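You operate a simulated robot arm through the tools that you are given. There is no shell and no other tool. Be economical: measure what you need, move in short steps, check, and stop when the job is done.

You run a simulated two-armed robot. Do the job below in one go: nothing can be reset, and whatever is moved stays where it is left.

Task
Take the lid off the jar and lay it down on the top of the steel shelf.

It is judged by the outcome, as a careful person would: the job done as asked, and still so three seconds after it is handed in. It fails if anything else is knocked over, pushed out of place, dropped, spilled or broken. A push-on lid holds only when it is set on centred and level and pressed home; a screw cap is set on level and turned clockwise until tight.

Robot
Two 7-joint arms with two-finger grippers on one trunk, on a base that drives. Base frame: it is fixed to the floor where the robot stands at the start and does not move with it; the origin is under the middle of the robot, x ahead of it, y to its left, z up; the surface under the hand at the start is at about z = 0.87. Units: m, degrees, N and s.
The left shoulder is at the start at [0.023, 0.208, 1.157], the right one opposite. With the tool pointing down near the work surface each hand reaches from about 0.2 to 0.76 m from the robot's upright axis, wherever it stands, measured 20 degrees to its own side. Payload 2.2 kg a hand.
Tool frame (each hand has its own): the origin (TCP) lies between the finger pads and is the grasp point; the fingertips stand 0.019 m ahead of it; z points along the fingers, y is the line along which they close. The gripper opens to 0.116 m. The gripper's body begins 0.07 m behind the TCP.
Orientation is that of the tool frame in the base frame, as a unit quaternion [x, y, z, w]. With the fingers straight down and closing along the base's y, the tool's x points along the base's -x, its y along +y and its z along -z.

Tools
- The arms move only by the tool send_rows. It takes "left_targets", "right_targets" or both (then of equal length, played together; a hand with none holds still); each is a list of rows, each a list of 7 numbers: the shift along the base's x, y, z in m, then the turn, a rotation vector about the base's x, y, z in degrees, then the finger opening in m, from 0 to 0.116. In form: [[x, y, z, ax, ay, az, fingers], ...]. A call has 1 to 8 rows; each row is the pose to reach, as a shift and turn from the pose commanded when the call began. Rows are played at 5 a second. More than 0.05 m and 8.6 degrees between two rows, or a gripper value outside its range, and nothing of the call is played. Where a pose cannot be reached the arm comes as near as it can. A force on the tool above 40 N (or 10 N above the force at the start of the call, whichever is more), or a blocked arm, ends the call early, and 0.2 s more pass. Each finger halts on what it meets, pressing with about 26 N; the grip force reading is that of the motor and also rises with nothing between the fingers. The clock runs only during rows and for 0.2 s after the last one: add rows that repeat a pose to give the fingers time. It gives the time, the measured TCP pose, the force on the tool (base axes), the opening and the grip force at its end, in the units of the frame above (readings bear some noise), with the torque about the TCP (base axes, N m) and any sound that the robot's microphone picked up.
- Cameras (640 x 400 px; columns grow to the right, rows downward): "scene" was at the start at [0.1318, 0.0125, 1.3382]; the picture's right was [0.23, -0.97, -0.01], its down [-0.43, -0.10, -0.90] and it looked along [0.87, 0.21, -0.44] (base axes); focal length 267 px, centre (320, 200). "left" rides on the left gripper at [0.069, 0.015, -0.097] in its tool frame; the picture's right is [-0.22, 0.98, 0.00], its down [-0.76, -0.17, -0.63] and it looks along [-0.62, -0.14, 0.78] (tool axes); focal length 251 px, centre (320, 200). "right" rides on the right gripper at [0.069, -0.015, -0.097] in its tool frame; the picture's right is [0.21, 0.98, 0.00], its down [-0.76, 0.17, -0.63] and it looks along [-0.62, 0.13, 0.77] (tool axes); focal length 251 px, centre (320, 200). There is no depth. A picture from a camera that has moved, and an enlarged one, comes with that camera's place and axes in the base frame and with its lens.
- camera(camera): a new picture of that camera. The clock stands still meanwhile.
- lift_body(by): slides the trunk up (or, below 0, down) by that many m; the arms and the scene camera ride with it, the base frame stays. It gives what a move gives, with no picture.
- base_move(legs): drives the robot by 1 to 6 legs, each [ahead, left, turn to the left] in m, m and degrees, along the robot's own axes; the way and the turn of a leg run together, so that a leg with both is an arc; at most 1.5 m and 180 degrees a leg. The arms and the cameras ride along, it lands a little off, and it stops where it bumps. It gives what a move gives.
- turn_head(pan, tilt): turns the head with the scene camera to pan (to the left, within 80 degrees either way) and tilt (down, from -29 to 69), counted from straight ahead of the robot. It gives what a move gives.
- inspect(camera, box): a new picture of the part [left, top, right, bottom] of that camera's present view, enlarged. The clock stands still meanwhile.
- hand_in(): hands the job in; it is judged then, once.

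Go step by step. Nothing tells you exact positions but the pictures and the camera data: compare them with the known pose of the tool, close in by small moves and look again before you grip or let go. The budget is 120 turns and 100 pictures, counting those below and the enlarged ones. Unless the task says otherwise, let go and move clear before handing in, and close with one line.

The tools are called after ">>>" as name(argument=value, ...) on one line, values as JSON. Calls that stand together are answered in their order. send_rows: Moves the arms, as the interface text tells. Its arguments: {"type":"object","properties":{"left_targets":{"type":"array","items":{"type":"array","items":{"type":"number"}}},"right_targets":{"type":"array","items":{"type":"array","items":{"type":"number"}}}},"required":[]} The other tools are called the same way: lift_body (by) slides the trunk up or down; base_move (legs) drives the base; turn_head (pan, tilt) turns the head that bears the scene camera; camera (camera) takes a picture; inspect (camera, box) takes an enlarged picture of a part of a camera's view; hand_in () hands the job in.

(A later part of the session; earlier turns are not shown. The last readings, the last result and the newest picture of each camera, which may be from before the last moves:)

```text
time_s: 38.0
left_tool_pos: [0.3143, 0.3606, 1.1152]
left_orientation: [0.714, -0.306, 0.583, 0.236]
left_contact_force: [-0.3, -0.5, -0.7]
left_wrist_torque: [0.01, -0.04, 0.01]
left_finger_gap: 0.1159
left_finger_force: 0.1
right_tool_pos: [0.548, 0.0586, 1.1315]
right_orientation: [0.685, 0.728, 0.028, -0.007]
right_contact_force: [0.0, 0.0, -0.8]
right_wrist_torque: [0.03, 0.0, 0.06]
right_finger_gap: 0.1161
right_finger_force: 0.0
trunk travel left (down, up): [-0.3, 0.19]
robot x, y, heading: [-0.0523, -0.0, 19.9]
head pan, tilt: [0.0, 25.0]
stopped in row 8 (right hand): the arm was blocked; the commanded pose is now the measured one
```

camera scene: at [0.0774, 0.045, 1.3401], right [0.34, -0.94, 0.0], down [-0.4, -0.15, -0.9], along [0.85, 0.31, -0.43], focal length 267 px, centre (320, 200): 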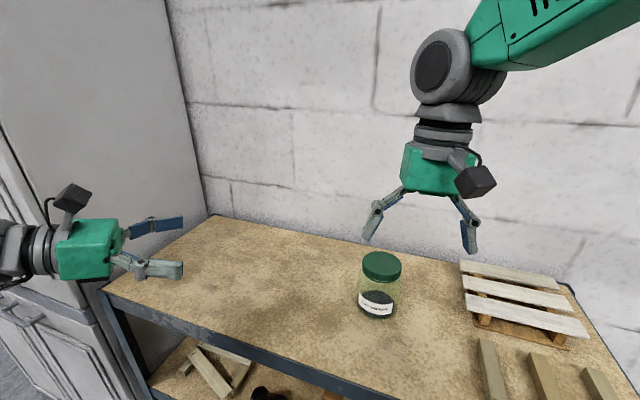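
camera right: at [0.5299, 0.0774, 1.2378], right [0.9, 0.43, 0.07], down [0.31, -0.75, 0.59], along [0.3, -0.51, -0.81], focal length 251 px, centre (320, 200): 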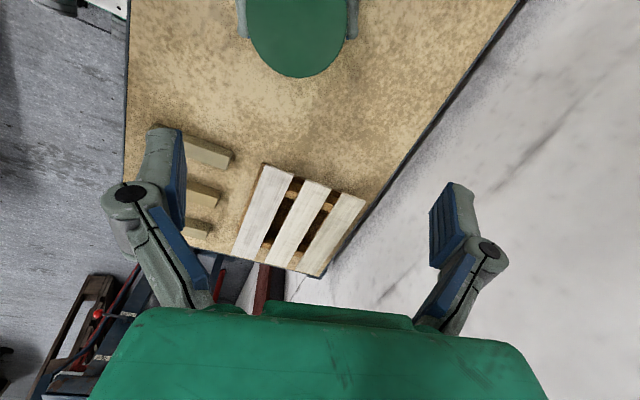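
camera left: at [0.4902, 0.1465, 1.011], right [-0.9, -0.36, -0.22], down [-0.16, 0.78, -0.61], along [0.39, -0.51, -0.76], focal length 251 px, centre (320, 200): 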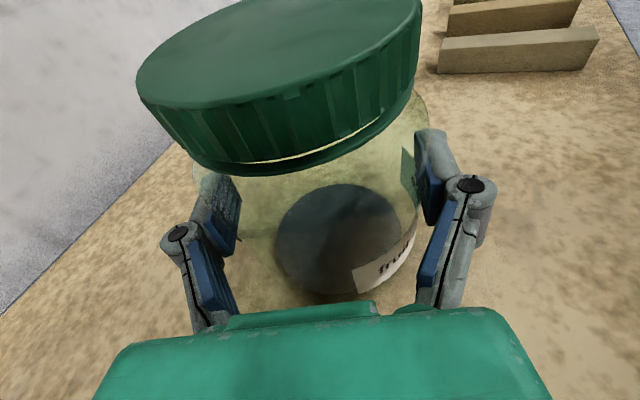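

At −25° the hand tracks well, but at about −86° it's blocked again. I'll look at the right elbow to see what it touches.

>>> turn_head(pan=-35, tilt=0)

>>> camera(camera="scene")

>>> turn_head(pan=-75, tilt=5)

>>> camera(camera="scene")

```text
time_s: 39.0
left_tool_pos: [0.3156, 0.3609, 1.1135]
left_orientation: [0.714, -0.306, 0.583, 0.236]
left_contact_force: [-0.7, 0.3, 0.2]
left_wrist_torque: [0.0, -0.01, 0.01]
left_finger_gap: 0.1161
left_finger_force: 0.1
right_tool_pos: [0.5477, 0.0607, 1.1321]
right_orientation: [0.685, 0.728, 0.03, -0.005]
right_contact_force: [0.0, 0.3, -0.8]
right_wrist_torque: [-0.01, 0.0, -0.02]
right_finger_gap: 0.1163
right_finger_force: 0.1
trunk travel left (down, up): [-0.3, 0.19]
robot x, y, heading: [-0.0496, -0.0038, 20.0]
head pan, tilt: [-35.0, 0.0]
```

```text
68 pictures are left
camera scene: at [0.0775, -0.0075, 1.3806], right [-0.26, -0.97, 0.0], down [0.0, 0.0, -1.0], along [0.97, -0.26, 0.0], focal length 267 px, centre (320, 200)
```

scene: 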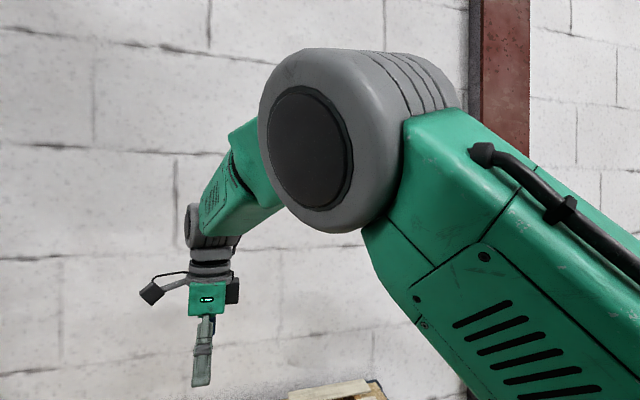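

```text
time_s: 40.0
left_tool_pos: [0.3138, 0.3612, 1.1139]
left_orientation: [0.715, -0.306, 0.583, 0.236]
left_contact_force: [0.4, 0.5, -0.4]
left_wrist_torque: [0.01, 0.02, 0.0]
left_finger_gap: 0.116
left_finger_force: 0.0
right_tool_pos: [0.5472, 0.0603, 1.1321]
right_orientation: [0.685, 0.728, 0.029, -0.006]
right_contact_force: [0.1, -0.1, 0.5]
right_wrist_torque: [-0.03, 0.02, -0.01]
right_finger_gap: 0.1158
right_finger_force: 0.0
trunk travel left (down, up): [-0.3, 0.19]
robot x, y, heading: [-0.0524, -0.0009, 20.0]
head pan, tilt: [-75.0, 5.0]
```

```text
67 pictures are left
camera scene: at [0.0432, -0.0595, 1.373], right [-0.82, -0.57, 0.0], down [-0.05, 0.07, -1.0], along [0.57, -0.82, -0.09], focal length 267 px, centre (320, 200)
```

scene: 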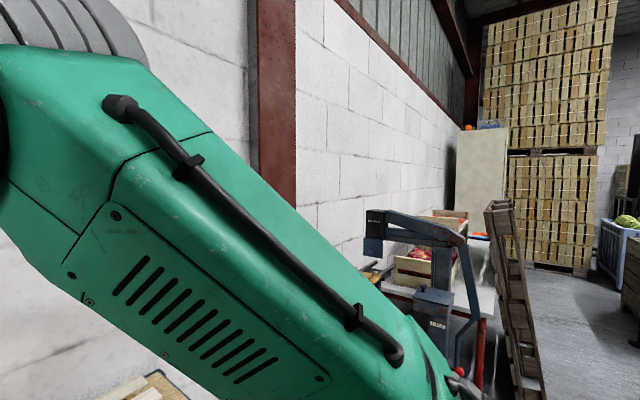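

The right elbow is riding high beside the head, so the arm is cramped. Raising the trunk 0.12 m lets the arms work lower relative to the shoulders; then I'll test again.

>>> lift_body(by=0.12)

>>> send_rows(right_targets=[[0, 0, -0.03, 0, 0, 0, 0.116], [0, 0, -0.06, 0, 0, 0, 0.116], [0, 0, -0.09, 0, 0, 0, 0.116], [-0.003, 0.006, -0.12, 0, 0, 0, 0.116], [-0.006, 0.014, -0.15, 0, 0, 0, 0.116], [-0.0095, 0.0205, -0.17, 0, 0, 0, 0.116], [-0.0095, 0.0205, -0.17, 0, 0, 0, 0.116]])

```text
time_s: 41.5
left_tool_pos: [0.3142, 0.3612, 1.2331]
left_orientation: [0.715, -0.305, 0.583, 0.235]
left_contact_force: [0.0, -1.1, -0.6]
left_wrist_torque: [0.01, 0.01, -0.01]
left_finger_gap: 0.1157
left_finger_force: 0.0
right_tool_pos: [0.5483, 0.0616, 1.2517]
right_orientation: [0.685, 0.728, 0.03, -0.007]
right_contact_force: [0.1, 0.4, -0.1]
right_wrist_torque: [-0.01, 0.02, 0.01]
right_finger_gap: 0.1158
right_finger_force: 0.1
trunk travel left (down, up): [-0.42, 0.07]
robot x, y, heading: [-0.0511, -0.0014, 19.9]
head pan, tilt: [-75.0, 5.0]
```

```text
time_s: 43.1
left_tool_pos: [0.316, 0.3609, 1.2342]
left_orientation: [0.715, -0.305, 0.584, 0.235]
left_contact_force: [-0.5, -0.3, 0.8]
left_wrist_torque: [-0.05, -0.03, 0.01]
left_finger_gap: 0.1159
left_finger_force: 0.1
right_tool_pos: [0.5479, 0.0732, 1.0859]
right_orientation: [0.696, 0.717, 0.035, -0.017]
right_contact_force: [0.8, -0.3, -0.1]
right_wrist_torque: [0.01, -0.02, 0.02]
right_finger_gap: 0.1162
right_finger_force: 0.1
trunk travel left (down, up): [-0.42, 0.07]
robot x, y, heading: [-0.0472, -0.0034, 19.9]
head pan, tilt: [-75.0, 5.0]
```

Still a bit off at that wrist angle. I'll turn back 25° and straighten to see whether it tracks properly there.

>>> send_rows(right_targets=[[-0.003, 0.002, 0, -1, 0.3, 6, 0.116], [-0.006, 0.004, 0, -2, 0.6, 12, 0.116], [-0.009, 0.006, 0, -3, 1, 18, 0.116], [-0.0095, 0.008, 0, -4, 1, 25, 0.116], [-0.0095, 0.008, 0, -4, 1, 25, 0.116]])

>>> turn_head(pan=0, tilt=30)

>>> camera(camera="scene")

```text
time_s: 44.4
left_tool_pos: [0.3159, 0.3616, 1.235]
left_orientation: [0.715, -0.305, 0.583, 0.235]
left_contact_force: [0.5, 0.4, -0.2]
left_wrist_torque: [-0.02, 0.02, -0.03]
left_finger_gap: 0.1162
left_finger_force: 0.1
right_tool_pos: [0.5337, 0.0831, 1.0793]
right_orientation: [0.521, 0.854, -0.002, -0.006]
right_contact_force: [0.3, 1.1, 0.0]
right_wrist_torque: [-0.02, -0.03, -0.02]
right_finger_gap: 0.116
right_finger_force: 0.0
trunk travel left (down, up): [-0.42, 0.07]
robot x, y, heading: [-0.0499, 0.0009, 20.0]
head pan, tilt: [-75.0, 5.0]
```

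```text
time_s: 45.8
left_tool_pos: [0.3153, 0.3612, 1.2342]
left_orientation: [0.715, -0.305, 0.583, 0.235]
left_contact_force: [-0.8, 0.5, 0.0]
left_wrist_torque: [0.03, -0.02, 0.03]
left_finger_gap: 0.116
left_finger_force: 0.1
right_tool_pos: [0.5345, 0.0816, 1.0814]
right_orientation: [0.521, 0.854, 0.0, -0.005]
right_contact_force: [0.6, -0.6, -0.3]
right_wrist_torque: [0.0, 0.01, -0.02]
right_finger_gap: 0.1161
right_finger_force: 0.0
trunk travel left (down, up): [-0.42, 0.07]
robot x, y, heading: [-0.048, 0.0008, 20.1]
head pan, tilt: [0.0, 30.0]
```

```text
66 pictures are left
camera scene: at [0.0759, 0.0472, 1.4521], right [0.34, -0.94, 0.0], down [-0.47, -0.17, -0.86], along [0.81, 0.29, -0.5], focal length 267 px, centre (320, 200)
```

scene: 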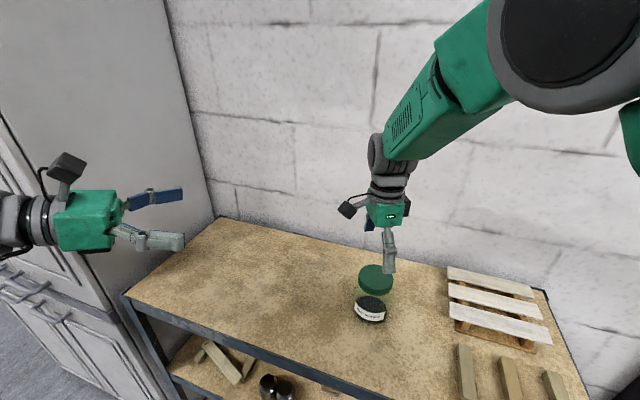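

At about −63° it tracks perfectly, so I'll work between −62° and about 0°. Now I'll bring the left hand back to a pre-grasp beside the jar.

>>> send_rows(left_targets=[[0.015, -0.022, -0.029, 0, 0, 0, 0.116], [0.029, -0.044, -0.058, 0, 0, 0, 0.116], [0.044, -0.065, -0.088, 0, 0, 0, 0.116], [0.058, -0.087, -0.117, 0, 0, 0, 0.116], [0.073, -0.109, -0.146, 0, 0, 0, 0.116], [0.088, -0.13, -0.175, 0, 0, 0, 0.116], [0.117, -0.174, -0.204, 0, 0, 0, 0.116], [0.117, -0.174, -0.234, 0, 0, 0, 0.116]], right_targets=[[0, 0, 0.005, 0, 0, 0, 0.116], [0, 0, 0.01, 0, 0, 0, 0.116], [0, 0, 0.015, 0, 0, 0, 0.116], [0, 0, 0.02, 0, 0, 0, 0.116], [0, 0, 0.025, 0, 0, 0, 0.116], [0, 0, 0.03, 0, 0, 0, 0.116], [0, 0, 0.03, 0, 0, 0, 0.116], [0, 0, 0.03, 0, 0, 0, 0.116]])

>>> camera(camera="left")

>>> camera(camera="scene")

```text
refused: row 7 steps farther than a row can; nothing moved
```

```text
65 pictures are left
camera left: at [0.2475, 0.4062, 1.3217], right [-0.72, -0.65, -0.23], down [-0.42, 0.68, -0.6], along [0.55, -0.34, -0.76], focal length 251 px, centre (320, 200)
```

left: 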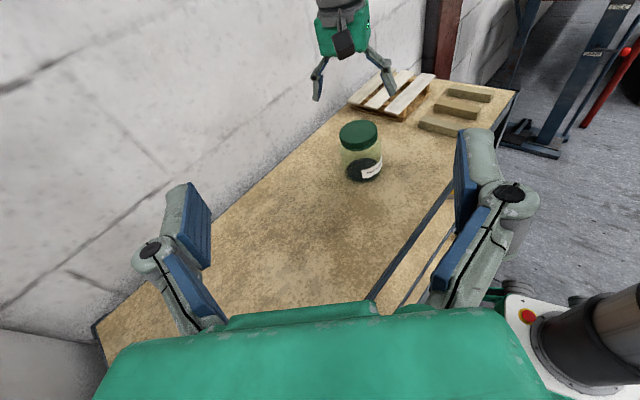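

```text
64 pictures are left
camera scene: at [0.0759, 0.0472, 1.4521], right [0.34, -0.94, 0.0], down [-0.47, -0.17, -0.86], along [0.81, 0.29, -0.5], focal length 267 px, centre (320, 200)
```

scene: 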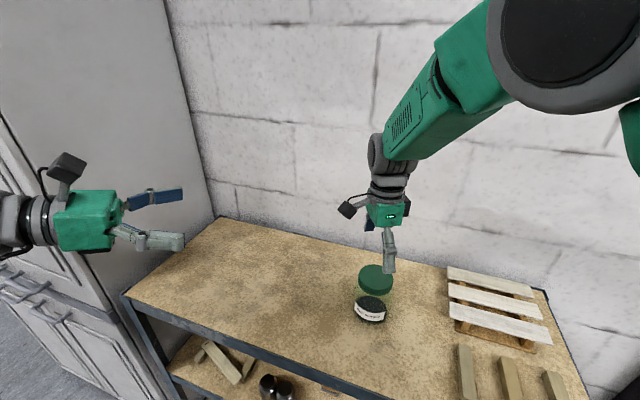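

That call was refused because one step was too long. I'll repeat it with even steps.

>>> send_rows(left_targets=[[0.015, -0.022, -0.029, 0, 0, 0, 0.116], [0.029, -0.044, -0.058, 0, 0, 0, 0.116], [0.044, -0.065, -0.088, 0, 0, 0, 0.116], [0.058, -0.087, -0.117, 0, 0, 0, 0.116], [0.073, -0.109, -0.146, 0, 0, 0, 0.116], [0.088, -0.13, -0.175, 0, 0, 0, 0.116], [0.102, -0.152, -0.204, 0, 0, 0, 0.116], [0.117, -0.174, -0.234, 0, 0, 0, 0.116]], right_targets=[[0, 0, 0.005, 0, 0, 0, 0.116], [0, 0, 0.01, 0, 0, 0, 0.116], [0, 0, 0.015, 0, 0, 0, 0.116], [0, 0, 0.02, 0, 0, 0, 0.116], [0, 0, 0.025, 0, 0, 0, 0.116], [0, 0, 0.03, 0, 0, 0, 0.116], [0, 0, 0.03, 0, 0, 0, 0.116], [0, 0, 0.03, 0, 0, 0, 0.116]])

>>> camera(camera="left")

>>> camera(camera="scene")

```text
time_s: 47.6
left_tool_pos: [0.4318, 0.1877, 0.9991]
left_orientation: [0.715, -0.305, 0.583, 0.235]
left_contact_force: [-0.1, -0.4, 0.0]
left_wrist_torque: [-0.02, -0.04, -0.01]
left_finger_gap: 0.116
left_finger_force: 0.1
right_tool_pos: [0.5359, 0.0745, 1.0993]
right_orientation: [0.526, 0.851, -0.007, -0.013]
right_contact_force: [-0.4, -0.1, -0.6]
right_wrist_torque: [0.01, 0.01, -0.01]
right_finger_gap: 0.1163
right_finger_force: 0.1
trunk travel left (down, up): [-0.42, 0.07]
robot x, y, heading: [-0.051, -0.0053, 20.0]
head pan, tilt: [0.0, 30.0]
```

```text
63 pictures are left
camera left: at [0.3651, 0.2314, 1.0866], right [-0.72, -0.65, -0.23], down [-0.42, 0.68, -0.6], along [0.55, -0.34, -0.76], focal length 251 px, centre (320, 200)
```

left: 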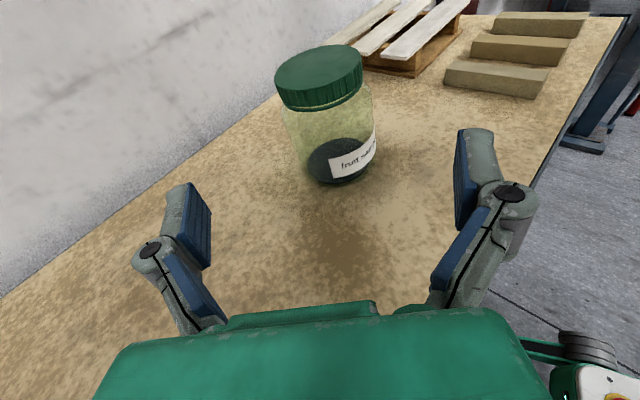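

```text
62 pictures are left
camera scene: at [0.0785, 0.0449, 1.4519], right [0.34, -0.94, 0.0], down [-0.47, -0.17, -0.86], along [0.81, 0.3, -0.5], focal length 267 px, centre (320, 200)
```

scene: 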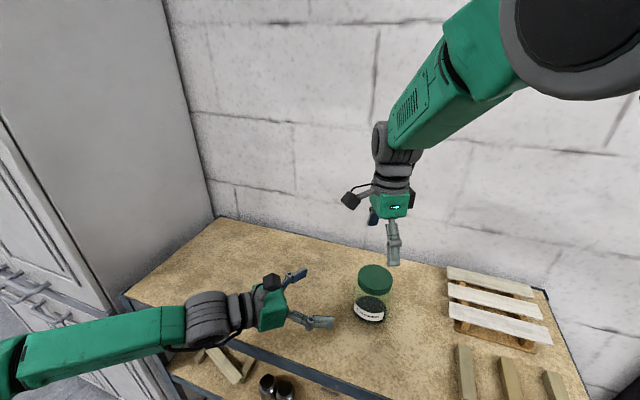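

The jar stays where I left it, near (0.537, 0.081). I'll lower and slide in around the body.

>>> send_rows(left_targets=[[0, 0, -0.038, 0, 0, 0, 0.116], [0.01, -0.01, -0.076, 0, 0, 0, 0.116], [0.03, -0.03, -0.076, 0, 0, 0, 0.116], [0.05, -0.05, -0.076, 0, 0, 0, 0.116], [0.07, -0.0705, -0.076, 0, 0, 0, 0.116], [0.09, -0.0905, -0.076, 0, 0, 0, 0.116], [0.1045, -0.1055, -0.076, 0, 0, 0, 0.116], [0.1045, -0.1055, -0.076, 0, 0, 0, 0.116]], right_targets=[[0, 0, 0, 0, 0, 0, 0.116], [0, 0, 0, 0, 0, 0, 0.116], [0, 0, 0, 0, 0, 0, 0.116], [0, 0, 0, 0, 0, 0, 0.116], [0, 0, 0, 0, 0, 0, 0.116], [0, 0, 0, 0, 0, 0, 0.116], [0, 0, 0, 0, 0, 0, 0.116], [0, 0, 0, 0, 0, 0, 0.116]])

>>> camera(camera="left")

```text
time_s: 49.4
left_tool_pos: [0.5379, 0.0794, 0.9234]
left_orientation: [0.715, -0.306, 0.583, 0.235]
left_contact_force: [0.4, -0.6, 0.3]
left_wrist_torque: [0.04, 0.03, -0.03]
left_finger_gap: 0.1161
left_finger_force: 0.0
right_tool_pos: [0.5377, 0.0771, 1.1083]
right_orientation: [0.526, 0.85, -0.001, -0.013]
right_contact_force: [0.7, 0.4, 0.9]
right_wrist_torque: [0.03, -0.01, -0.04]
right_finger_gap: 0.116
right_finger_force: 0.1
trunk travel left (down, up): [-0.42, 0.07]
robot x, y, heading: [-0.0472, -0.0035, 19.9]
head pan, tilt: [0.0, 30.0]
```

```text
61 pictures are left
camera left: at [0.4696, 0.1253, 1.0115], right [-0.72, -0.65, -0.23], down [-0.42, 0.68, -0.6], along [0.55, -0.34, -0.76], focal length 251 px, centre (320, 200)
```

left: 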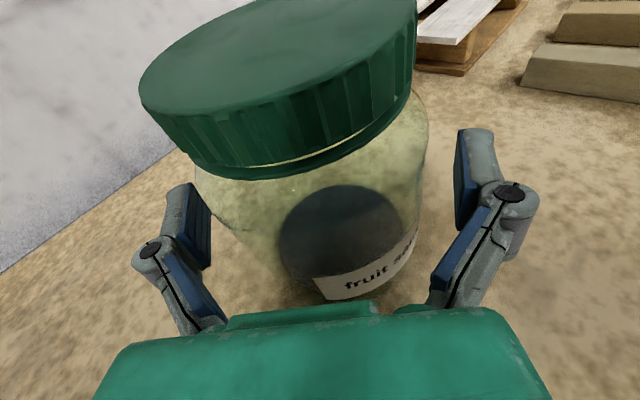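

The jar is centred between the fingers. I'll close the left hand and lower the right to just above the lid.

>>> send_rows(left_targets=[[0, 0, 0, 0, 0, 0, 0.105], [0, 0, 0, 0, 0, 0, 0.095], [0, 0, 0, 0, 0, 0, 0.085], [0, 0, 0, 0, 0, 0, 0.075], [0, 0, 0, 0, 0, 0, 0.07]], right_targets=[[0, 0, -0.01, 0, 0, 0, 0.116], [0, 0, -0.02, 0, 0, 0, 0.116], [0, 0, -0.03, 0, 0, 0, 0.116], [0, 0, -0.04, 0, 0, 0, 0.116], [0, 0, -0.055, 0, 0, 0, 0.116]])

>>> camera(camera="right")

>>> camera(camera="scene")

```text
time_s: 50.6
left_tool_pos: [0.5368, 0.0798, 0.9245]
left_orientation: [0.715, -0.306, 0.583, 0.236]
left_contact_force: [0.3, -0.2, 0.3]
left_wrist_torque: [-0.03, -0.06, -0.04]
left_finger_gap: 0.0897
left_finger_force: 26.4
right_tool_pos: [0.5361, 0.083, 1.0615]
right_orientation: [0.522, 0.853, 0.004, -0.005]
right_contact_force: [-0.6, -0.1, 0.7]
right_wrist_torque: [-0.02, 0.01, 0.0]
right_finger_gap: 0.1154
right_finger_force: 0.1
trunk travel left (down, up): [-0.42, 0.07]
robot x, y, heading: [-0.0507, -0.0037, 20.1]
head pan, tilt: [0.0, 30.0]
```

```text
60 pictures are left
camera right: at [0.4922, 0.1341, 1.1587], right [0.77, 0.63, 0.01], down [0.49, -0.61, 0.62], along [0.4, -0.48, -0.78], focal length 251 px, centre (320, 200)
```

right: 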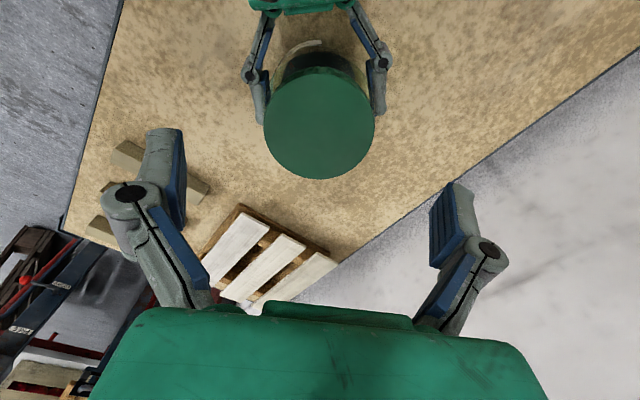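

```text
59 pictures are left
camera scene: at [0.0783, 0.0447, 1.4519], right [0.34, -0.94, 0.0], down [-0.47, -0.17, -0.86], along [0.81, 0.3, -0.5], focal length 267 px, centre (320, 200)
```

scene: 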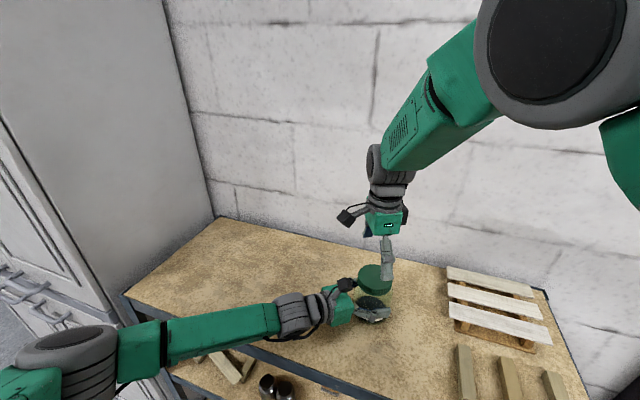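

The lid centre projects to (0.5376, 0.0807), right below the right hand. I'll lower the right hand around the lid.

>>> send_rows(right_targets=[[0, -0.001, -0.015, 0, 0, 0, 0.116], [0.001, -0.002, -0.03, 0, 0, 0, 0.116], [0.001, -0.002, -0.045, 0, 0, 0, 0.116], [0.001, -0.002, -0.06, 0, 0, 0, 0.116], [0.001, -0.002, -0.07, 0, 0, 0, 0.116], [0.001, -0.002, -0.0765, 0, 0, 0, 0.116], [0.001, -0.002, -0.0765, 0, 0, 0, 0.116]])

>>> camera(camera="right")

>>> inspect(camera="scene", box=[290, 190, 470, 340])

>>> camera(camera="left")

```text
time_s: 52.2
left_tool_pos: [0.5358, 0.0812, 0.9241]
left_orientation: [0.715, -0.306, 0.583, 0.235]
left_contact_force: [-0.9, 0.2, -0.2]
left_wrist_torque: [0.03, -0.01, 0.01]
left_finger_gap: 0.09
left_finger_force: 25.9
right_tool_pos: [0.5308, 0.0856, 0.9788]
right_orientation: [0.514, 0.858, -0.004, 0.004]
right_contact_force: [-0.6, 0.6, 0.1]
right_wrist_torque: [-0.04, -0.02, 0.02]
right_finger_gap: 0.1159
right_finger_force: 0.0
trunk travel left (down, up): [-0.42, 0.07]
robot x, y, heading: [-0.0522, -0.003, 20.1]
head pan, tilt: [0.0, 30.0]
```

```text
58 pictures are left
camera right: at [0.4853, 0.1378, 1.0749], right [0.76, 0.65, -0.01], down [0.5, -0.58, 0.64], along [0.41, -0.49, -0.77], focal length 251 px, centre (320, 200)
```

right: 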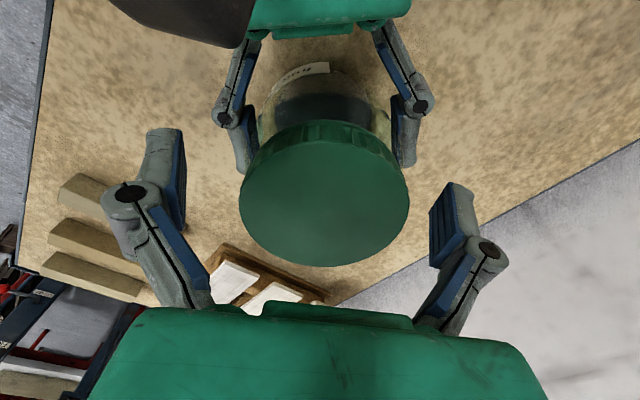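

```text
2.67 times, centred on (380, 265) of scene
camera zoom: at [0.0783, 0.0446, 1.452], right [0.34, -0.94, 0.0], down [-0.47, -0.17, -0.86], along [0.81, 0.3, -0.5], focal length 712 px, centre (160, 27)
```

zoom: 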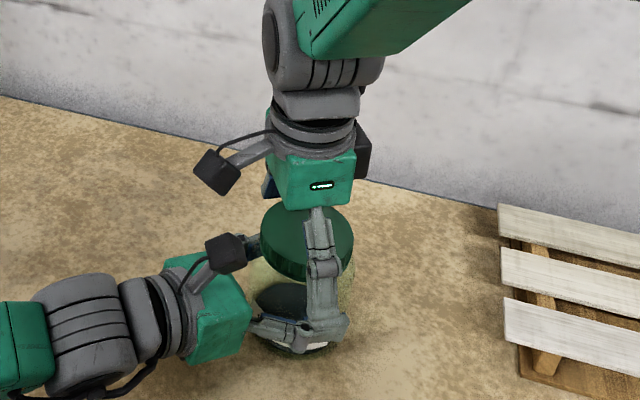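

```text
56 pictures are left
camera left: at [0.4694, 0.1258, 1.0113], right [-0.72, -0.65, -0.23], down [-0.42, 0.68, -0.6], along [0.55, -0.34, -0.76], focal length 251 px, centre (320, 200)
```

left: 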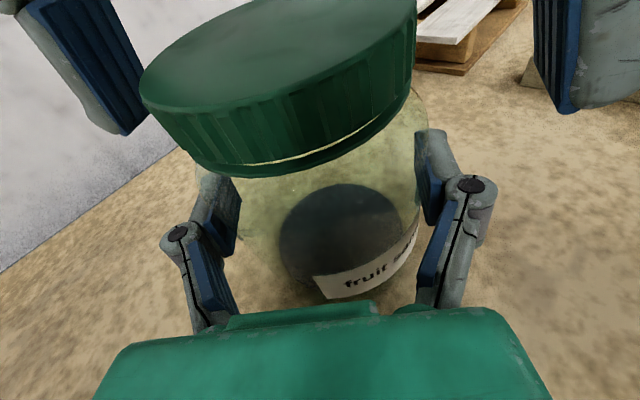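

The right hand is a few mm off the lid axis. I'll correct, then close on the lid.

>>> send_rows(right_targets=[[0.003, -0.0025, 0.001, 0, 0, 0, 0.116], [0.006, -0.005, 0.003, 0, 0, 0, 0.116], [0.006, -0.005, 0.003, 0, 0, 0, 0.1], [0.006, -0.005, 0.003, 0, 0, 0, 0.09], [0.006, -0.005, 0.003, 0, 0, 0, 0.08], [0.006, -0.005, 0.003, 0, 0, 0, 0.06], [0.006, -0.005, 0.003, 0, 0, 0, 0.06]])

>>> camera(camera="right")

>>> camera(camera="left")

```text
time_s: 53.8
left_tool_pos: [0.5369, 0.0805, 0.9239]
left_orientation: [0.715, -0.306, 0.583, 0.236]
left_contact_force: [-10.4, -0.3, 1.8]
left_wrist_torque: [0.12, -0.55, -0.06]
left_finger_gap: 0.0896
left_finger_force: 25.8
right_tool_pos: [0.5358, 0.0829, 0.9838]
right_orientation: [0.511, 0.86, -0.005, 0.007]
right_contact_force: [11.2, 0.8, -0.3]
right_wrist_torque: [-0.01, -0.04, 0.05]
right_finger_gap: 0.0771
right_finger_force: 25.8
trunk travel left (down, up): [-0.42, 0.07]
robot x, y, heading: [-0.0549, -0.0004, 20.3]
head pan, tilt: [0.0, 30.0]
```

```text
55 pictures are left
camera right: at [0.4893, 0.1355, 1.0787], right [0.75, 0.66, 0.0], down [0.5, -0.58, 0.64], along [0.42, -0.49, -0.76], focal length 251 px, centre (320, 200)
```

right: 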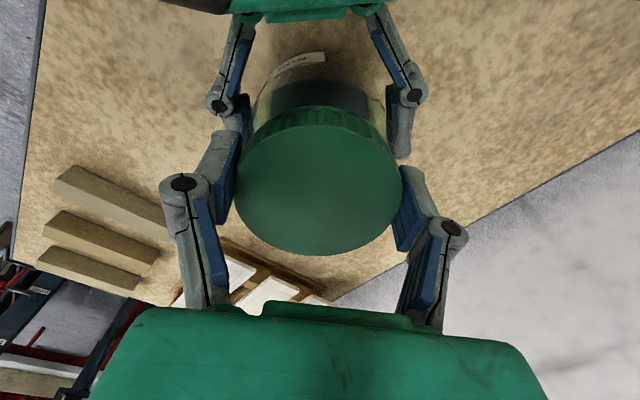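

```text
54 pictures are left
camera left: at [0.4689, 0.1254, 1.0113], right [-0.72, -0.65, -0.23], down [-0.42, 0.68, -0.6], along [0.55, -0.34, -0.76], focal length 251 px, centre (320, 200)
```

left: 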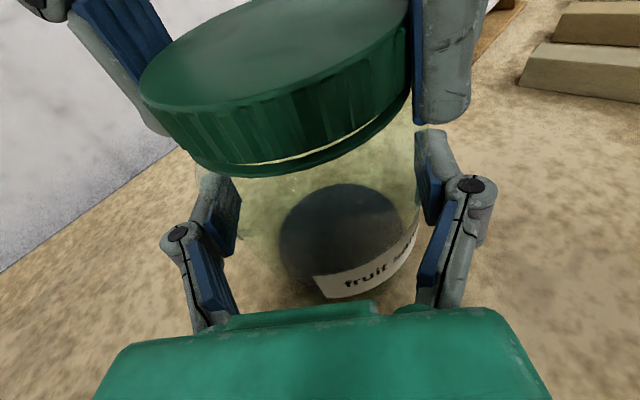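

The lid is gripped (gap 0.077) with about 11 N of side load. I'll ease that and start turning counter-clockwise.

>>> send_rows(right_targets=[[0.002, -0.001, 0, 0, 0, 0, 0.06], [0.002, -0.001, 0, 0, 0, 6, 0.06], [0.002, -0.001, 0, 0, 0, 13, 0.06], [0.002, -0.001, 0, 0, 0, 20, 0.06]])

>>> camera(camera="left")

```text
time_s: 54.8
left_tool_pos: [0.5365, 0.0811, 0.9249]
left_orientation: [0.716, -0.306, 0.582, 0.235]
left_contact_force: [9.7, -7.0, -3.0]
left_wrist_torque: [-0.01, 0.61, 0.06]
left_finger_gap: 0.0899
left_finger_force: 26.3
right_tool_pos: [0.5357, 0.0818, 0.9826]
right_orientation: [0.351, 0.936, -0.004, 0.005]
right_contact_force: [-11.9, 5.4, 9.6]
right_wrist_torque: [0.1, -0.12, -0.08]
right_finger_gap: 0.0773
right_finger_force: 26.1
trunk travel left (down, up): [-0.42, 0.07]
robot x, y, heading: [-0.0479, -0.0041, 20.1]
head pan, tilt: [0.0, 30.0]
```

```text
53 pictures are left
camera left: at [0.4694, 0.1257, 1.0114], right [-0.72, -0.65, -0.23], down [-0.42, 0.68, -0.6], along [0.55, -0.34, -0.76], focal length 251 px, centre (320, 200)
```

left: 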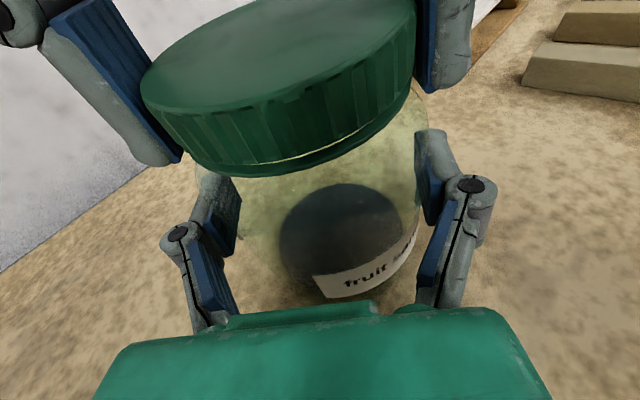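

The cap turns with little torque. I'll continue counter-clockwise, letting the hand rise slightly with the thread.

>>> send_rows(right_targets=[[-0.001, 0, 0.0004, 0, 0, 8, 0.06], [-0.001, 0, 0.0006, 0, 0, 16, 0.06], [-0.001, 0, 0.0008, 0, 0, 24, 0.06], [-0.001, 0, 0.001, 0, 0, 32, 0.06], [-0.001, 0, 0.0012, 0, 0, 40, 0.06]])

>>> camera(camera="left")

>>> camera(camera="right")

```text
time_s: 56.0
left_tool_pos: [0.5379, 0.0823, 0.925]
left_orientation: [0.716, -0.304, 0.584, 0.233]
left_contact_force: [17.3, 7.4, -1.9]
left_wrist_torque: [-0.55, 0.76, 0.12]
left_finger_gap: 0.0901
left_finger_force: 25.9
right_tool_pos: [0.5355, 0.0788, 0.9826]
right_orientation: [0.011, 1.0, -0.002, 0.004]
right_contact_force: [-17.0, -9.3, 8.1]
right_wrist_torque: [-0.05, 0.1, -0.09]
right_finger_gap: 0.077
right_finger_force: 26.0
trunk travel left (down, up): [-0.42, 0.07]
robot x, y, heading: [-0.0458, 0.0014, 19.9]
head pan, tilt: [0.0, 30.0]
```

```text
52 pictures are left
camera left: at [0.4702, 0.1272, 1.0115], right [-0.72, -0.65, -0.23], down [-0.42, 0.68, -0.6], along [0.55, -0.34, -0.76], focal length 251 px, centre (320, 200)
```

left: 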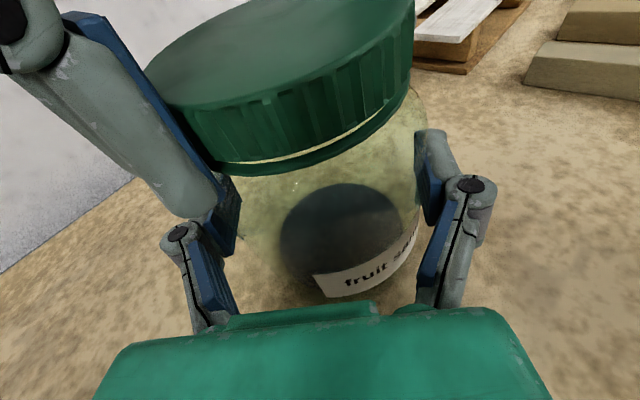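

```text
51 pictures are left
camera right: at [0.4653, 0.0647, 1.0793], right [-0.19, 0.98, -0.01], down [0.75, 0.15, 0.64], along [0.63, 0.12, -0.77], focal length 251 px, centre (320, 200)
```

right: 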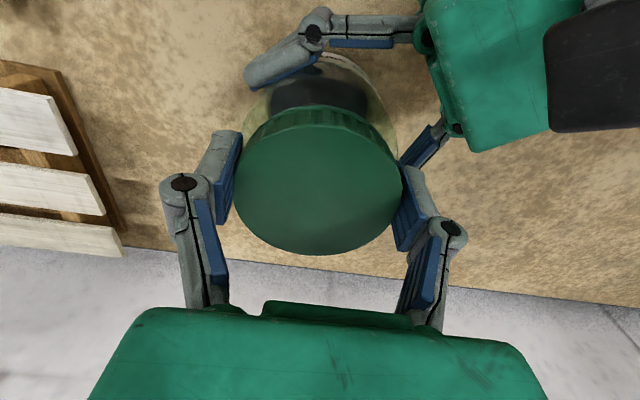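

That stroke went well (to 0°). I'll open, rotate back −62° and recentre for the next stroke.

>>> send_rows(right_targets=[[0, 0, 0, 0, 0, 0, 0.09], [0, 0, 0, 0, 0, 0, 0.116], [0.001, 0.001, 0, 0, 0, -8, 0.116], [0.001, 0.001, 0, 0, 0, -16, 0.116], [0.001, 0.001, 0, 0, 0, -24, 0.116], [0.001, 0.001, 0, 0, 0, -32, 0.116], [0.001, 0.001, 0, 0, 0, -40, 0.116], [0.001, 0.001, 0, 0, 0, -48, 0.116]])

>>> inspect(camera="left", box=[120, 0, 440, 200])

```text
time_s: 57.8
left_tool_pos: [0.5358, 0.0806, 0.9236]
left_orientation: [0.715, -0.306, 0.583, 0.236]
left_contact_force: [-0.1, -0.3, 1.5]
left_wrist_torque: [0.01, -0.06, 0.0]
left_finger_gap: 0.0899
left_finger_force: 26.4
right_tool_pos: [0.5405, 0.0808, 0.9855]
right_orientation: [0.422, 0.907, -0.001, 0.005]
right_contact_force: [0.5, -0.7, -0.3]
right_wrist_torque: [-0.03, 0.01, -0.04]
right_finger_gap: 0.1159
right_finger_force: 0.0
trunk travel left (down, up): [-0.42, 0.07]
robot x, y, heading: [-0.0462, -0.0004, 20.2]
head pan, tilt: [0.0, 30.0]
```

```text
2.00 times, centred on (280, 100) of left
camera zoom: at [0.4693, 0.1259, 1.0114], right [-0.72, -0.65, -0.23], down [-0.42, 0.68, -0.6], along [0.55, -0.34, -0.76], focal length 503 px, centre (400, 400)
```

zoom: 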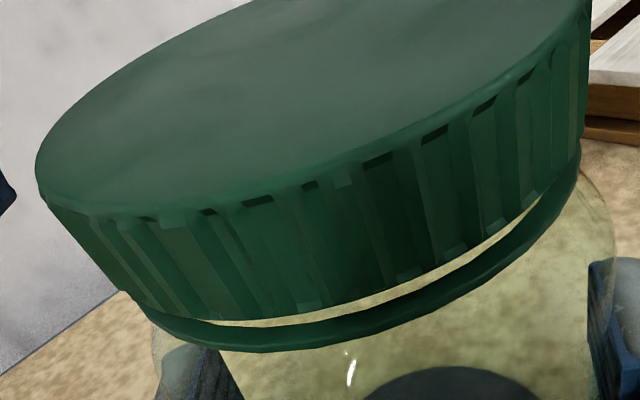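

The cap's gap to the neck ring is visible. Next stroke: finish rotating back, then regrip.

>>> send_rows(right_targets=[[-0.002, 0, -0.001, 0, 0, -7, 0.116], [-0.002, 0.0, -0.001, 0, 0, -13, 0.116], [-0.002, 0, -0.001, 0, 0, -13, 0.1], [-0.002, 0, -0.001, 0, 0, -13, 0.085], [-0.002, 0, -0.001, 0, 0, -13, 0.07], [-0.002, 0, -0.001, 0, 0, -13, 0.06]])

>>> send_rows(right_targets=[[0, 0, 0, 0, 0, 8, 0.06], [0, 0, 0.0003, 0, 0, 16, 0.06], [0, 0, 0.0006, 0, 0, 24, 0.06], [0, 0, 0.0009, 0, 0, 32, 0.06], [0, 0, 0.001, 0, 0, 40, 0.06], [0, 0, 0.001, 0, 0, 48, 0.06], [0, 0, 0.001, 0, 0, 56, 0.06], [0, 0, 0.001, 0, 0, 64, 0.06]])

>>> inspect(camera="left", box=[120, 0, 440, 200])

```text
time_s: 59.2
left_tool_pos: [0.537, 0.0797, 0.9242]
left_orientation: [0.714, -0.306, 0.583, 0.236]
left_contact_force: [-12.4, -0.2, 2.6]
left_wrist_torque: [0.11, -0.65, -0.06]
left_finger_gap: 0.0893
left_finger_force: 25.5
right_tool_pos: [0.5392, 0.0806, 0.9841]
right_orientation: [0.521, 0.853, -0.002, 0.005]
right_contact_force: [11.2, -0.3, -3.0]
right_wrist_torque: [-0.04, -0.03, 0.06]
right_finger_gap: 0.0783
right_finger_force: 26.0
trunk travel left (down, up): [-0.42, 0.07]
robot x, y, heading: [-0.0514, -0.0018, 20.0]
head pan, tilt: [0.0, 30.0]
```

```text
time_s: 61.0
left_tool_pos: [0.5372, 0.0825, 0.9241]
left_orientation: [0.716, -0.305, 0.582, 0.234]
left_contact_force: [-5.2, 20.4, 0.3]
left_wrist_torque: [-0.88, -0.06, 0.18]
left_finger_gap: 0.0903
left_finger_force: 26.1
right_tool_pos: [0.5347, 0.0785, 0.9842]
right_orientation: [-0.015, 1.0, -0.002, 0.007]
right_contact_force: [1.7, -24.8, 10.5]
right_wrist_torque: [-0.67, 0.18, -0.15]
right_finger_gap: 0.078
right_finger_force: 26.3
trunk travel left (down, up): [-0.42, 0.07]
robot x, y, heading: [-0.0471, -0.0035, 20.1]
head pan, tilt: [0.0, 30.0]
```

```text
2.00 times, centred on (280, 100) of left
camera zoom: at [0.4697, 0.1268, 1.0114], right [-0.72, -0.65, -0.23], down [-0.42, 0.68, -0.6], along [0.55, -0.34, -0.76], focal length 503 px, centre (400, 400)
```

zoom: 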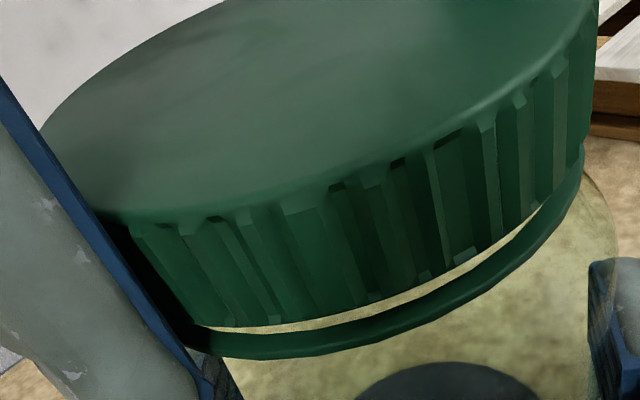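

The gap under the cap is widening, so it's unscrewing. I'll do the next stroke: open, rotate back, recentre.

>>> send_rows(right_targets=[[0, 0, 0, 0, 0, 0, 0.09], [0, 0, 0, 0, 0, 0, 0.116], [0, 0, 0, 0, 0, -8, 0.116], [0, 0, 0, 0, 0, -17, 0.116], [0, 0, 0, 0, 0, -25, 0.116], [0, 0, 0, 0, 0, -33, 0.116], [0, 0, 0, 0, 0, -41, 0.116], [0, 0, 0, 0, 0, -49, 0.116]])

>>> camera(camera="right")

```text
refused: row 4 steps farther than a row can; nothing moved
```

```text
48 pictures are left
camera right: at [0.4651, 0.0612, 1.0801], right [-0.24, 0.97, -0.01], down [0.74, 0.19, 0.64], along [0.62, 0.15, -0.77], focal length 251 px, centre (320, 200)
```

right: 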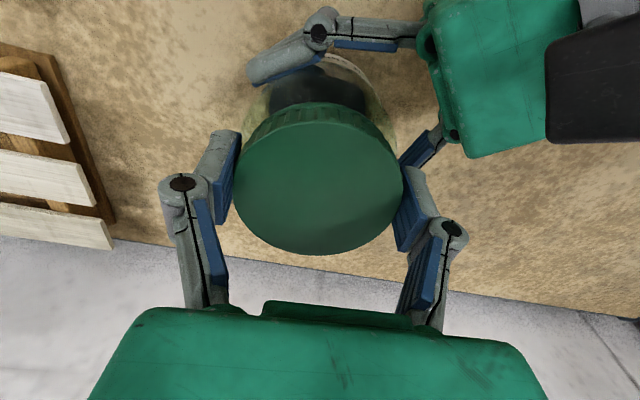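

One row step was slightly too big; I'll resend it.

>>> send_rows(right_targets=[[0, 0, 0, 0, 0, 0, 0.09], [0, 0, 0, 0, 0, 0, 0.116], [0, 0, 0, 0, 0, -8, 0.116], [0, 0, 0, 0, 0, -16, 0.116], [0, 0, 0, 0, 0, -24, 0.116], [0, 0, 0, 0, 0, -32, 0.116], [0, 0, 0, 0, 0, -40, 0.116], [0, 0, 0, 0, 0, -48, 0.116]])

```text
time_s: 62.8
left_tool_pos: [0.5365, 0.0818, 0.924]
left_orientation: [0.715, -0.305, 0.584, 0.235]
left_contact_force: [0.4, 0.2, 0.9]
left_wrist_torque: [0.06, 0.02, -0.02]
left_finger_gap: 0.09
left_finger_force: 26.0
right_tool_pos: [0.5378, 0.0805, 0.9858]
right_orientation: [0.398, 0.917, -0.002, 0.005]
right_contact_force: [0.3, 0.0, 0.0]
right_wrist_torque: [0.0, -0.02, 0.01]
right_finger_gap: 0.116
right_finger_force: 0.1
trunk travel left (down, up): [-0.42, 0.07]
robot x, y, heading: [-0.0494, -0.0007, 20.0]
head pan, tilt: [0.0, 30.0]
```

Well centred. I'll regrip and make stroke 3.

>>> send_rows(right_targets=[[0, 0, 0, 0, 0, -7, 0.116], [0, 0.0, 0, 0, 0, -14, 0.116], [0, 0, 0, 0, 0, -14, 0.1], [0, 0, 0, 0, 0, -14, 0.085], [0, 0, 0, 0, 0, -14, 0.07], [0, 0, 0, 0, 0, -14, 0.06]])

>>> send_rows(right_targets=[[0, 0, 0.0002, 0, 0, 8, 0.06], [0, 0, 0.0004, 0, 0, 16, 0.06], [0, 0, 0.0006, 0, 0, 24, 0.06], [0, 0, 0.0009, 0, 0, 32, 0.06], [0, -0.001, 0.0011, 0, 0, 40, 0.06], [0, -0.002, 0.0013, 0, 0, 48, 0.06], [0, -0.002, 0.0015, 0, 0, 56, 0.06], [0, -0.002, 0.0016, 0, 0, 62, 0.06]])

>>> inspect(camera="left", box=[120, 0, 440, 200])

```text
time_s: 64.2
left_tool_pos: [0.5365, 0.0819, 0.9232]
left_orientation: [0.715, -0.306, 0.583, 0.236]
left_contact_force: [-0.5, -0.4, 0.1]
left_wrist_torque: [0.19, -0.11, -0.02]
left_finger_gap: 0.0898
left_finger_force: 25.8
right_tool_pos: [0.5378, 0.0782, 0.9835]
right_orientation: [0.506, 0.862, -0.004, 0.006]
right_contact_force: [2.2, 0.9, 1.8]
right_wrist_torque: [0.04, 0.04, 0.0]
right_finger_gap: 0.0772
right_finger_force: 26.0
trunk travel left (down, up): [-0.42, 0.07]
robot x, y, heading: [-0.0541, -0.0024, 20.1]
head pan, tilt: [0.0, 30.0]
```

```text
time_s: 66.0
left_tool_pos: [0.537, 0.0822, 0.9237]
left_orientation: [0.715, -0.304, 0.584, 0.234]
left_contact_force: [-9.0, 15.8, 2.1]
left_wrist_torque: [-0.4, -0.38, 0.15]
left_finger_gap: 0.09
left_finger_force: 26.5
right_tool_pos: [0.5353, 0.0789, 0.9857]
right_orientation: [-0.015, 1.0, -0.002, 0.007]
right_contact_force: [7.8, -18.1, 3.9]
right_wrist_torque: [-0.71, 0.15, -0.11]
right_finger_gap: 0.077
right_finger_force: 26.1
trunk travel left (down, up): [-0.42, 0.07]
robot x, y, heading: [-0.05, -0.0027, 19.8]
head pan, tilt: [0.0, 30.0]
```

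```text
2.00 times, centred on (280, 100) of left
camera zoom: at [0.4694, 0.1265, 1.0113], right [-0.72, -0.65, -0.23], down [-0.42, 0.68, -0.6], along [0.55, -0.34, -0.76], focal length 503 px, centre (400, 400)
```

zoom: 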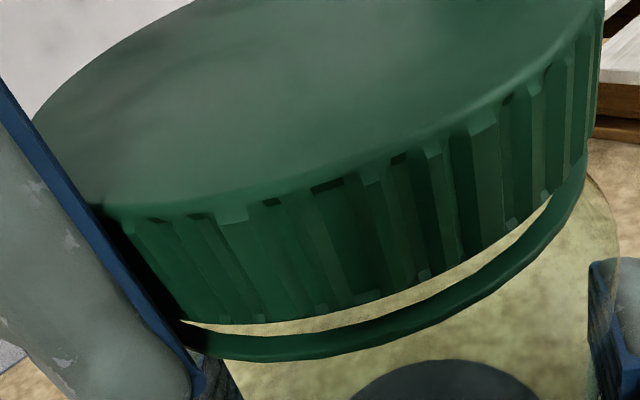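

The gap keeps growing (about 185° turned). On to stroke 4.

>>> send_rows(right_targets=[[0, 0, 0, 0, 0, 0, 0.09], [0, 0, 0, 0, 0, 0, 0.116], [0, 0.001, 0, 0, 0, -8, 0.116], [0, 0.002, 0, 0, 0, -16, 0.116], [0, 0.002, 0, 0, 0, -24, 0.116], [0, 0.002, 0, 0, 0, -32, 0.116], [0, 0.002, 0, 0, 0, -40, 0.116], [0, 0.002, 0, 0, 0, -48, 0.116]])

>>> send_rows(right_targets=[[0, 0, 0, 0, 0, -7, 0.116], [0, 0.0, 0, 0, 0, -14, 0.116], [0, 0, 0, 0, 0, -14, 0.1], [0, 0, 0, 0, 0, -14, 0.085], [0, 0, 0, 0, 0, -14, 0.07], [0, 0, 0, 0, 0, -14, 0.06]])

>>> send_rows(right_targets=[[0, 0, 0.0002, 0, 0, 8, 0.06], [0, 0, 0.0004, 0, 0, 16, 0.06], [0, 0, 0.0006, 0, 0, 24, 0.06], [0, -0.001, 0.0009, 0, 0, 32, 0.06], [0, -0.002, 0.0011, 0, 0, 40, 0.06], [-0.001, -0.003, 0.0013, 0, 0, 48, 0.06], [-0.001, -0.003, 0.0015, 0, 0, 56, 0.06], [-0.001, -0.003, 0.0016, 0, 0, 62, 0.06]])

>>> inspect(camera="left", box=[120, 0, 440, 200])

```text
time_s: 67.8
left_tool_pos: [0.5377, 0.0821, 0.9227]
left_orientation: [0.715, -0.306, 0.583, 0.235]
left_contact_force: [-0.4, -1.0, -0.3]
left_wrist_torque: [0.02, 0.03, -0.03]
left_finger_gap: 0.0897
left_finger_force: 26.0
right_tool_pos: [0.5378, 0.0809, 0.9878]
right_orientation: [0.399, 0.917, -0.001, 0.004]
right_contact_force: [-0.1, 0.1, 0.6]
right_wrist_torque: [0.02, 0.02, -0.02]
right_finger_gap: 0.1161
right_finger_force: 0.1
trunk travel left (down, up): [-0.42, 0.07]
robot x, y, heading: [-0.0463, -0.0052, 20.1]
head pan, tilt: [0.0, 30.0]
```

```text
time_s: 69.2
left_tool_pos: [0.5371, 0.081, 0.924]
left_orientation: [0.715, -0.305, 0.584, 0.235]
left_contact_force: [-0.1, 0.1, 0.4]
left_wrist_torque: [0.08, -0.04, 0.0]
left_finger_gap: 0.0901
left_finger_force: 26.0
right_tool_pos: [0.5366, 0.0783, 0.986]
right_orientation: [0.506, 0.862, -0.005, 0.004]
right_contact_force: [0.9, 0.4, 2.0]
right_wrist_torque: [0.01, 0.06, 0.02]
right_finger_gap: 0.0777
right_finger_force: 26.0
trunk travel left (down, up): [-0.42, 0.07]
robot x, y, heading: [-0.0483, -0.002, 20.0]
head pan, tilt: [0.0, 30.0]
```

```text
time_s: 71.0
left_tool_pos: [0.5371, 0.0818, 0.9243]
left_orientation: [0.715, -0.304, 0.584, 0.235]
left_contact_force: [-5.2, 11.5, 0.3]
left_wrist_torque: [0.18, -0.55, 0.03]
left_finger_gap: 0.0899
left_finger_force: 26.0
right_tool_pos: [0.534, 0.0797, 0.9886]
right_orientation: [-0.016, 1.0, -0.001, 0.007]
right_contact_force: [5.0, -12.0, 7.4]
right_wrist_torque: [-0.73, 0.38, -0.1]
right_finger_gap: 0.0772
right_finger_force: 26.2
trunk travel left (down, up): [-0.42, 0.07]
robot x, y, heading: [-0.0467, -0.0045, 20.0]
head pan, tilt: [0.0, 30.0]
```

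```text
2.00 times, centred on (280, 100) of left
camera zoom: at [0.4692, 0.1265, 1.0114], right [-0.72, -0.65, -0.23], down [-0.42, 0.68, -0.6], along [0.55, -0.34, -0.76], focal length 503 px, centre (400, 400)
```

zoom: 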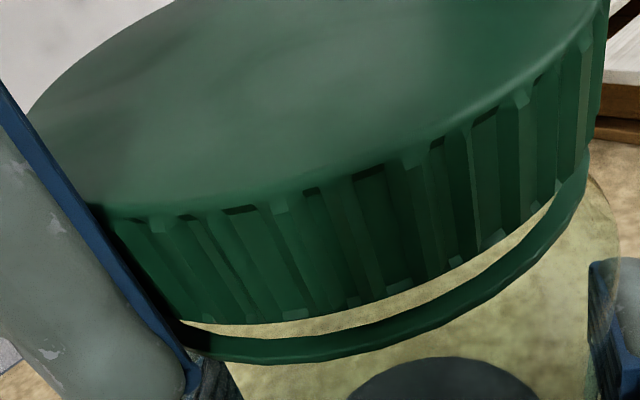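

Still rising (about 250° turned). Stroke 5 follows.

>>> send_rows(right_targets=[[0, 0, 0, 0, 0, 0, 0.09], [0, 0, 0, 0, 0, 0, 0.116], [0, 0.001, 0, 0, 0, -8, 0.116], [0, 0.002, 0, 0, 0, -16, 0.116], [0.001, 0.003, 0, 0, 0, -24, 0.116], [0.001, 0.003, 0, 0, 0, -32, 0.116], [0.001, 0.003, 0, 0, 0, -40, 0.116], [0.001, 0.003, 0, 0, 0, -48, 0.116]])

>>> send_rows(right_targets=[[0, 0, 0, 0, 0, -7, 0.116], [0, 0.0, 0, 0, 0, -14, 0.116], [0, 0, 0, 0, 0, -14, 0.1], [0, 0, 0, 0, 0, -14, 0.085], [0, 0, 0, 0, 0, -14, 0.07], [0, 0, 0, 0, 0, -14, 0.06]])

>>> send_rows(right_targets=[[0, 0, 0.0002, 0, 0, 8, 0.06], [0, 0, 0.0004, 0, 0, 16, 0.06], [0, 0, 0.0006, 0, 0, 24, 0.06], [0, -0.001, 0.0009, 0, 0, 32, 0.06], [0, -0.002, 0.0011, 0, 0, 40, 0.06], [-0.001, -0.003, 0.0013, 0, 0, 48, 0.06], [-0.001, -0.0035, 0.0015, 0, 0, 56, 0.06], [-0.001, -0.004, 0.0016, 0, 0, 62, 0.06]])

>>> inspect(camera="left", box=[120, 0, 440, 200])

```text
time_s: 72.8
left_tool_pos: [0.5368, 0.0806, 0.9235]
left_orientation: [0.714, -0.306, 0.583, 0.236]
left_contact_force: [-0.5, 0.2, 1.1]
left_wrist_torque: [0.01, 0.04, 0.0]
left_finger_gap: 0.0898
left_finger_force: 26.4
right_tool_pos: [0.5382, 0.0802, 0.9886]
right_orientation: [0.398, 0.917, -0.001, 0.004]
right_contact_force: [-1.1, -0.4, -0.8]
right_wrist_torque: [-0.01, -0.02, 0.0]
right_finger_gap: 0.1161
right_finger_force: 0.2
trunk travel left (down, up): [-0.42, 0.07]
robot x, y, heading: [-0.0482, -0.0025, 19.9]
head pan, tilt: [0.0, 30.0]
```

```text
time_s: 74.2
left_tool_pos: [0.536, 0.082, 0.9232]
left_orientation: [0.715, -0.305, 0.583, 0.235]
left_contact_force: [3.2, 0.8, 0.6]
left_wrist_torque: [0.04, 0.18, 0.02]
left_finger_gap: 0.09
left_finger_force: 26.3
right_tool_pos: [0.5373, 0.0792, 0.9877]
right_orientation: [0.506, 0.862, -0.003, 0.004]
right_contact_force: [-1.8, 1.0, 3.8]
right_wrist_torque: [0.06, 0.06, -0.02]
right_finger_gap: 0.0779
right_finger_force: 25.9
trunk travel left (down, up): [-0.42, 0.07]
robot x, y, heading: [-0.0477, -0.0015, 20.1]
head pan, tilt: [0.0, 30.0]
```

```text
time_s: 76.0
left_tool_pos: [0.5368, 0.0804, 0.9239]
left_orientation: [0.714, -0.305, 0.584, 0.236]
left_contact_force: [-6.0, 4.8, 1.2]
left_wrist_torque: [-0.1, -0.22, 0.09]
left_finger_gap: 0.0899
left_finger_force: 25.7
right_tool_pos: [0.5336, 0.0784, 0.9893]
right_orientation: [-0.016, 1.0, 0.0, 0.007]
right_contact_force: [5.3, -4.7, 1.5]
right_wrist_torque: [-0.06, -0.05, -0.03]
right_finger_gap: 0.078
right_finger_force: 25.8
trunk travel left (down, up): [-0.42, 0.07]
robot x, y, heading: [-0.0506, -0.0032, 20.2]
head pan, tilt: [0.0, 30.0]
```

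```text
2.00 times, centred on (280, 100) of left
camera zoom: at [0.4689, 0.1252, 1.0114], right [-0.72, -0.65, -0.23], down [-0.42, 0.68, -0.6], along [0.55, -0.34, -0.76], focal length 503 px, centre (400, 400)
```

zoom: 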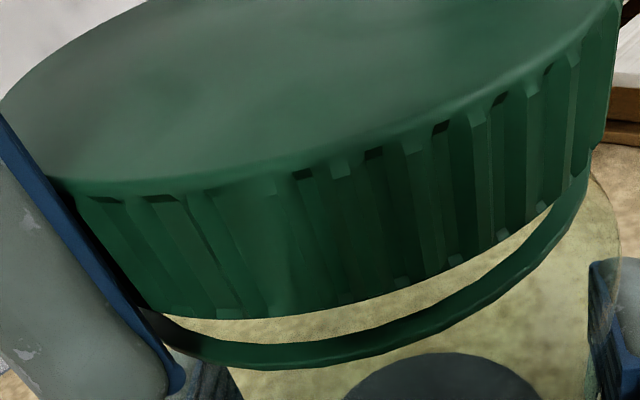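

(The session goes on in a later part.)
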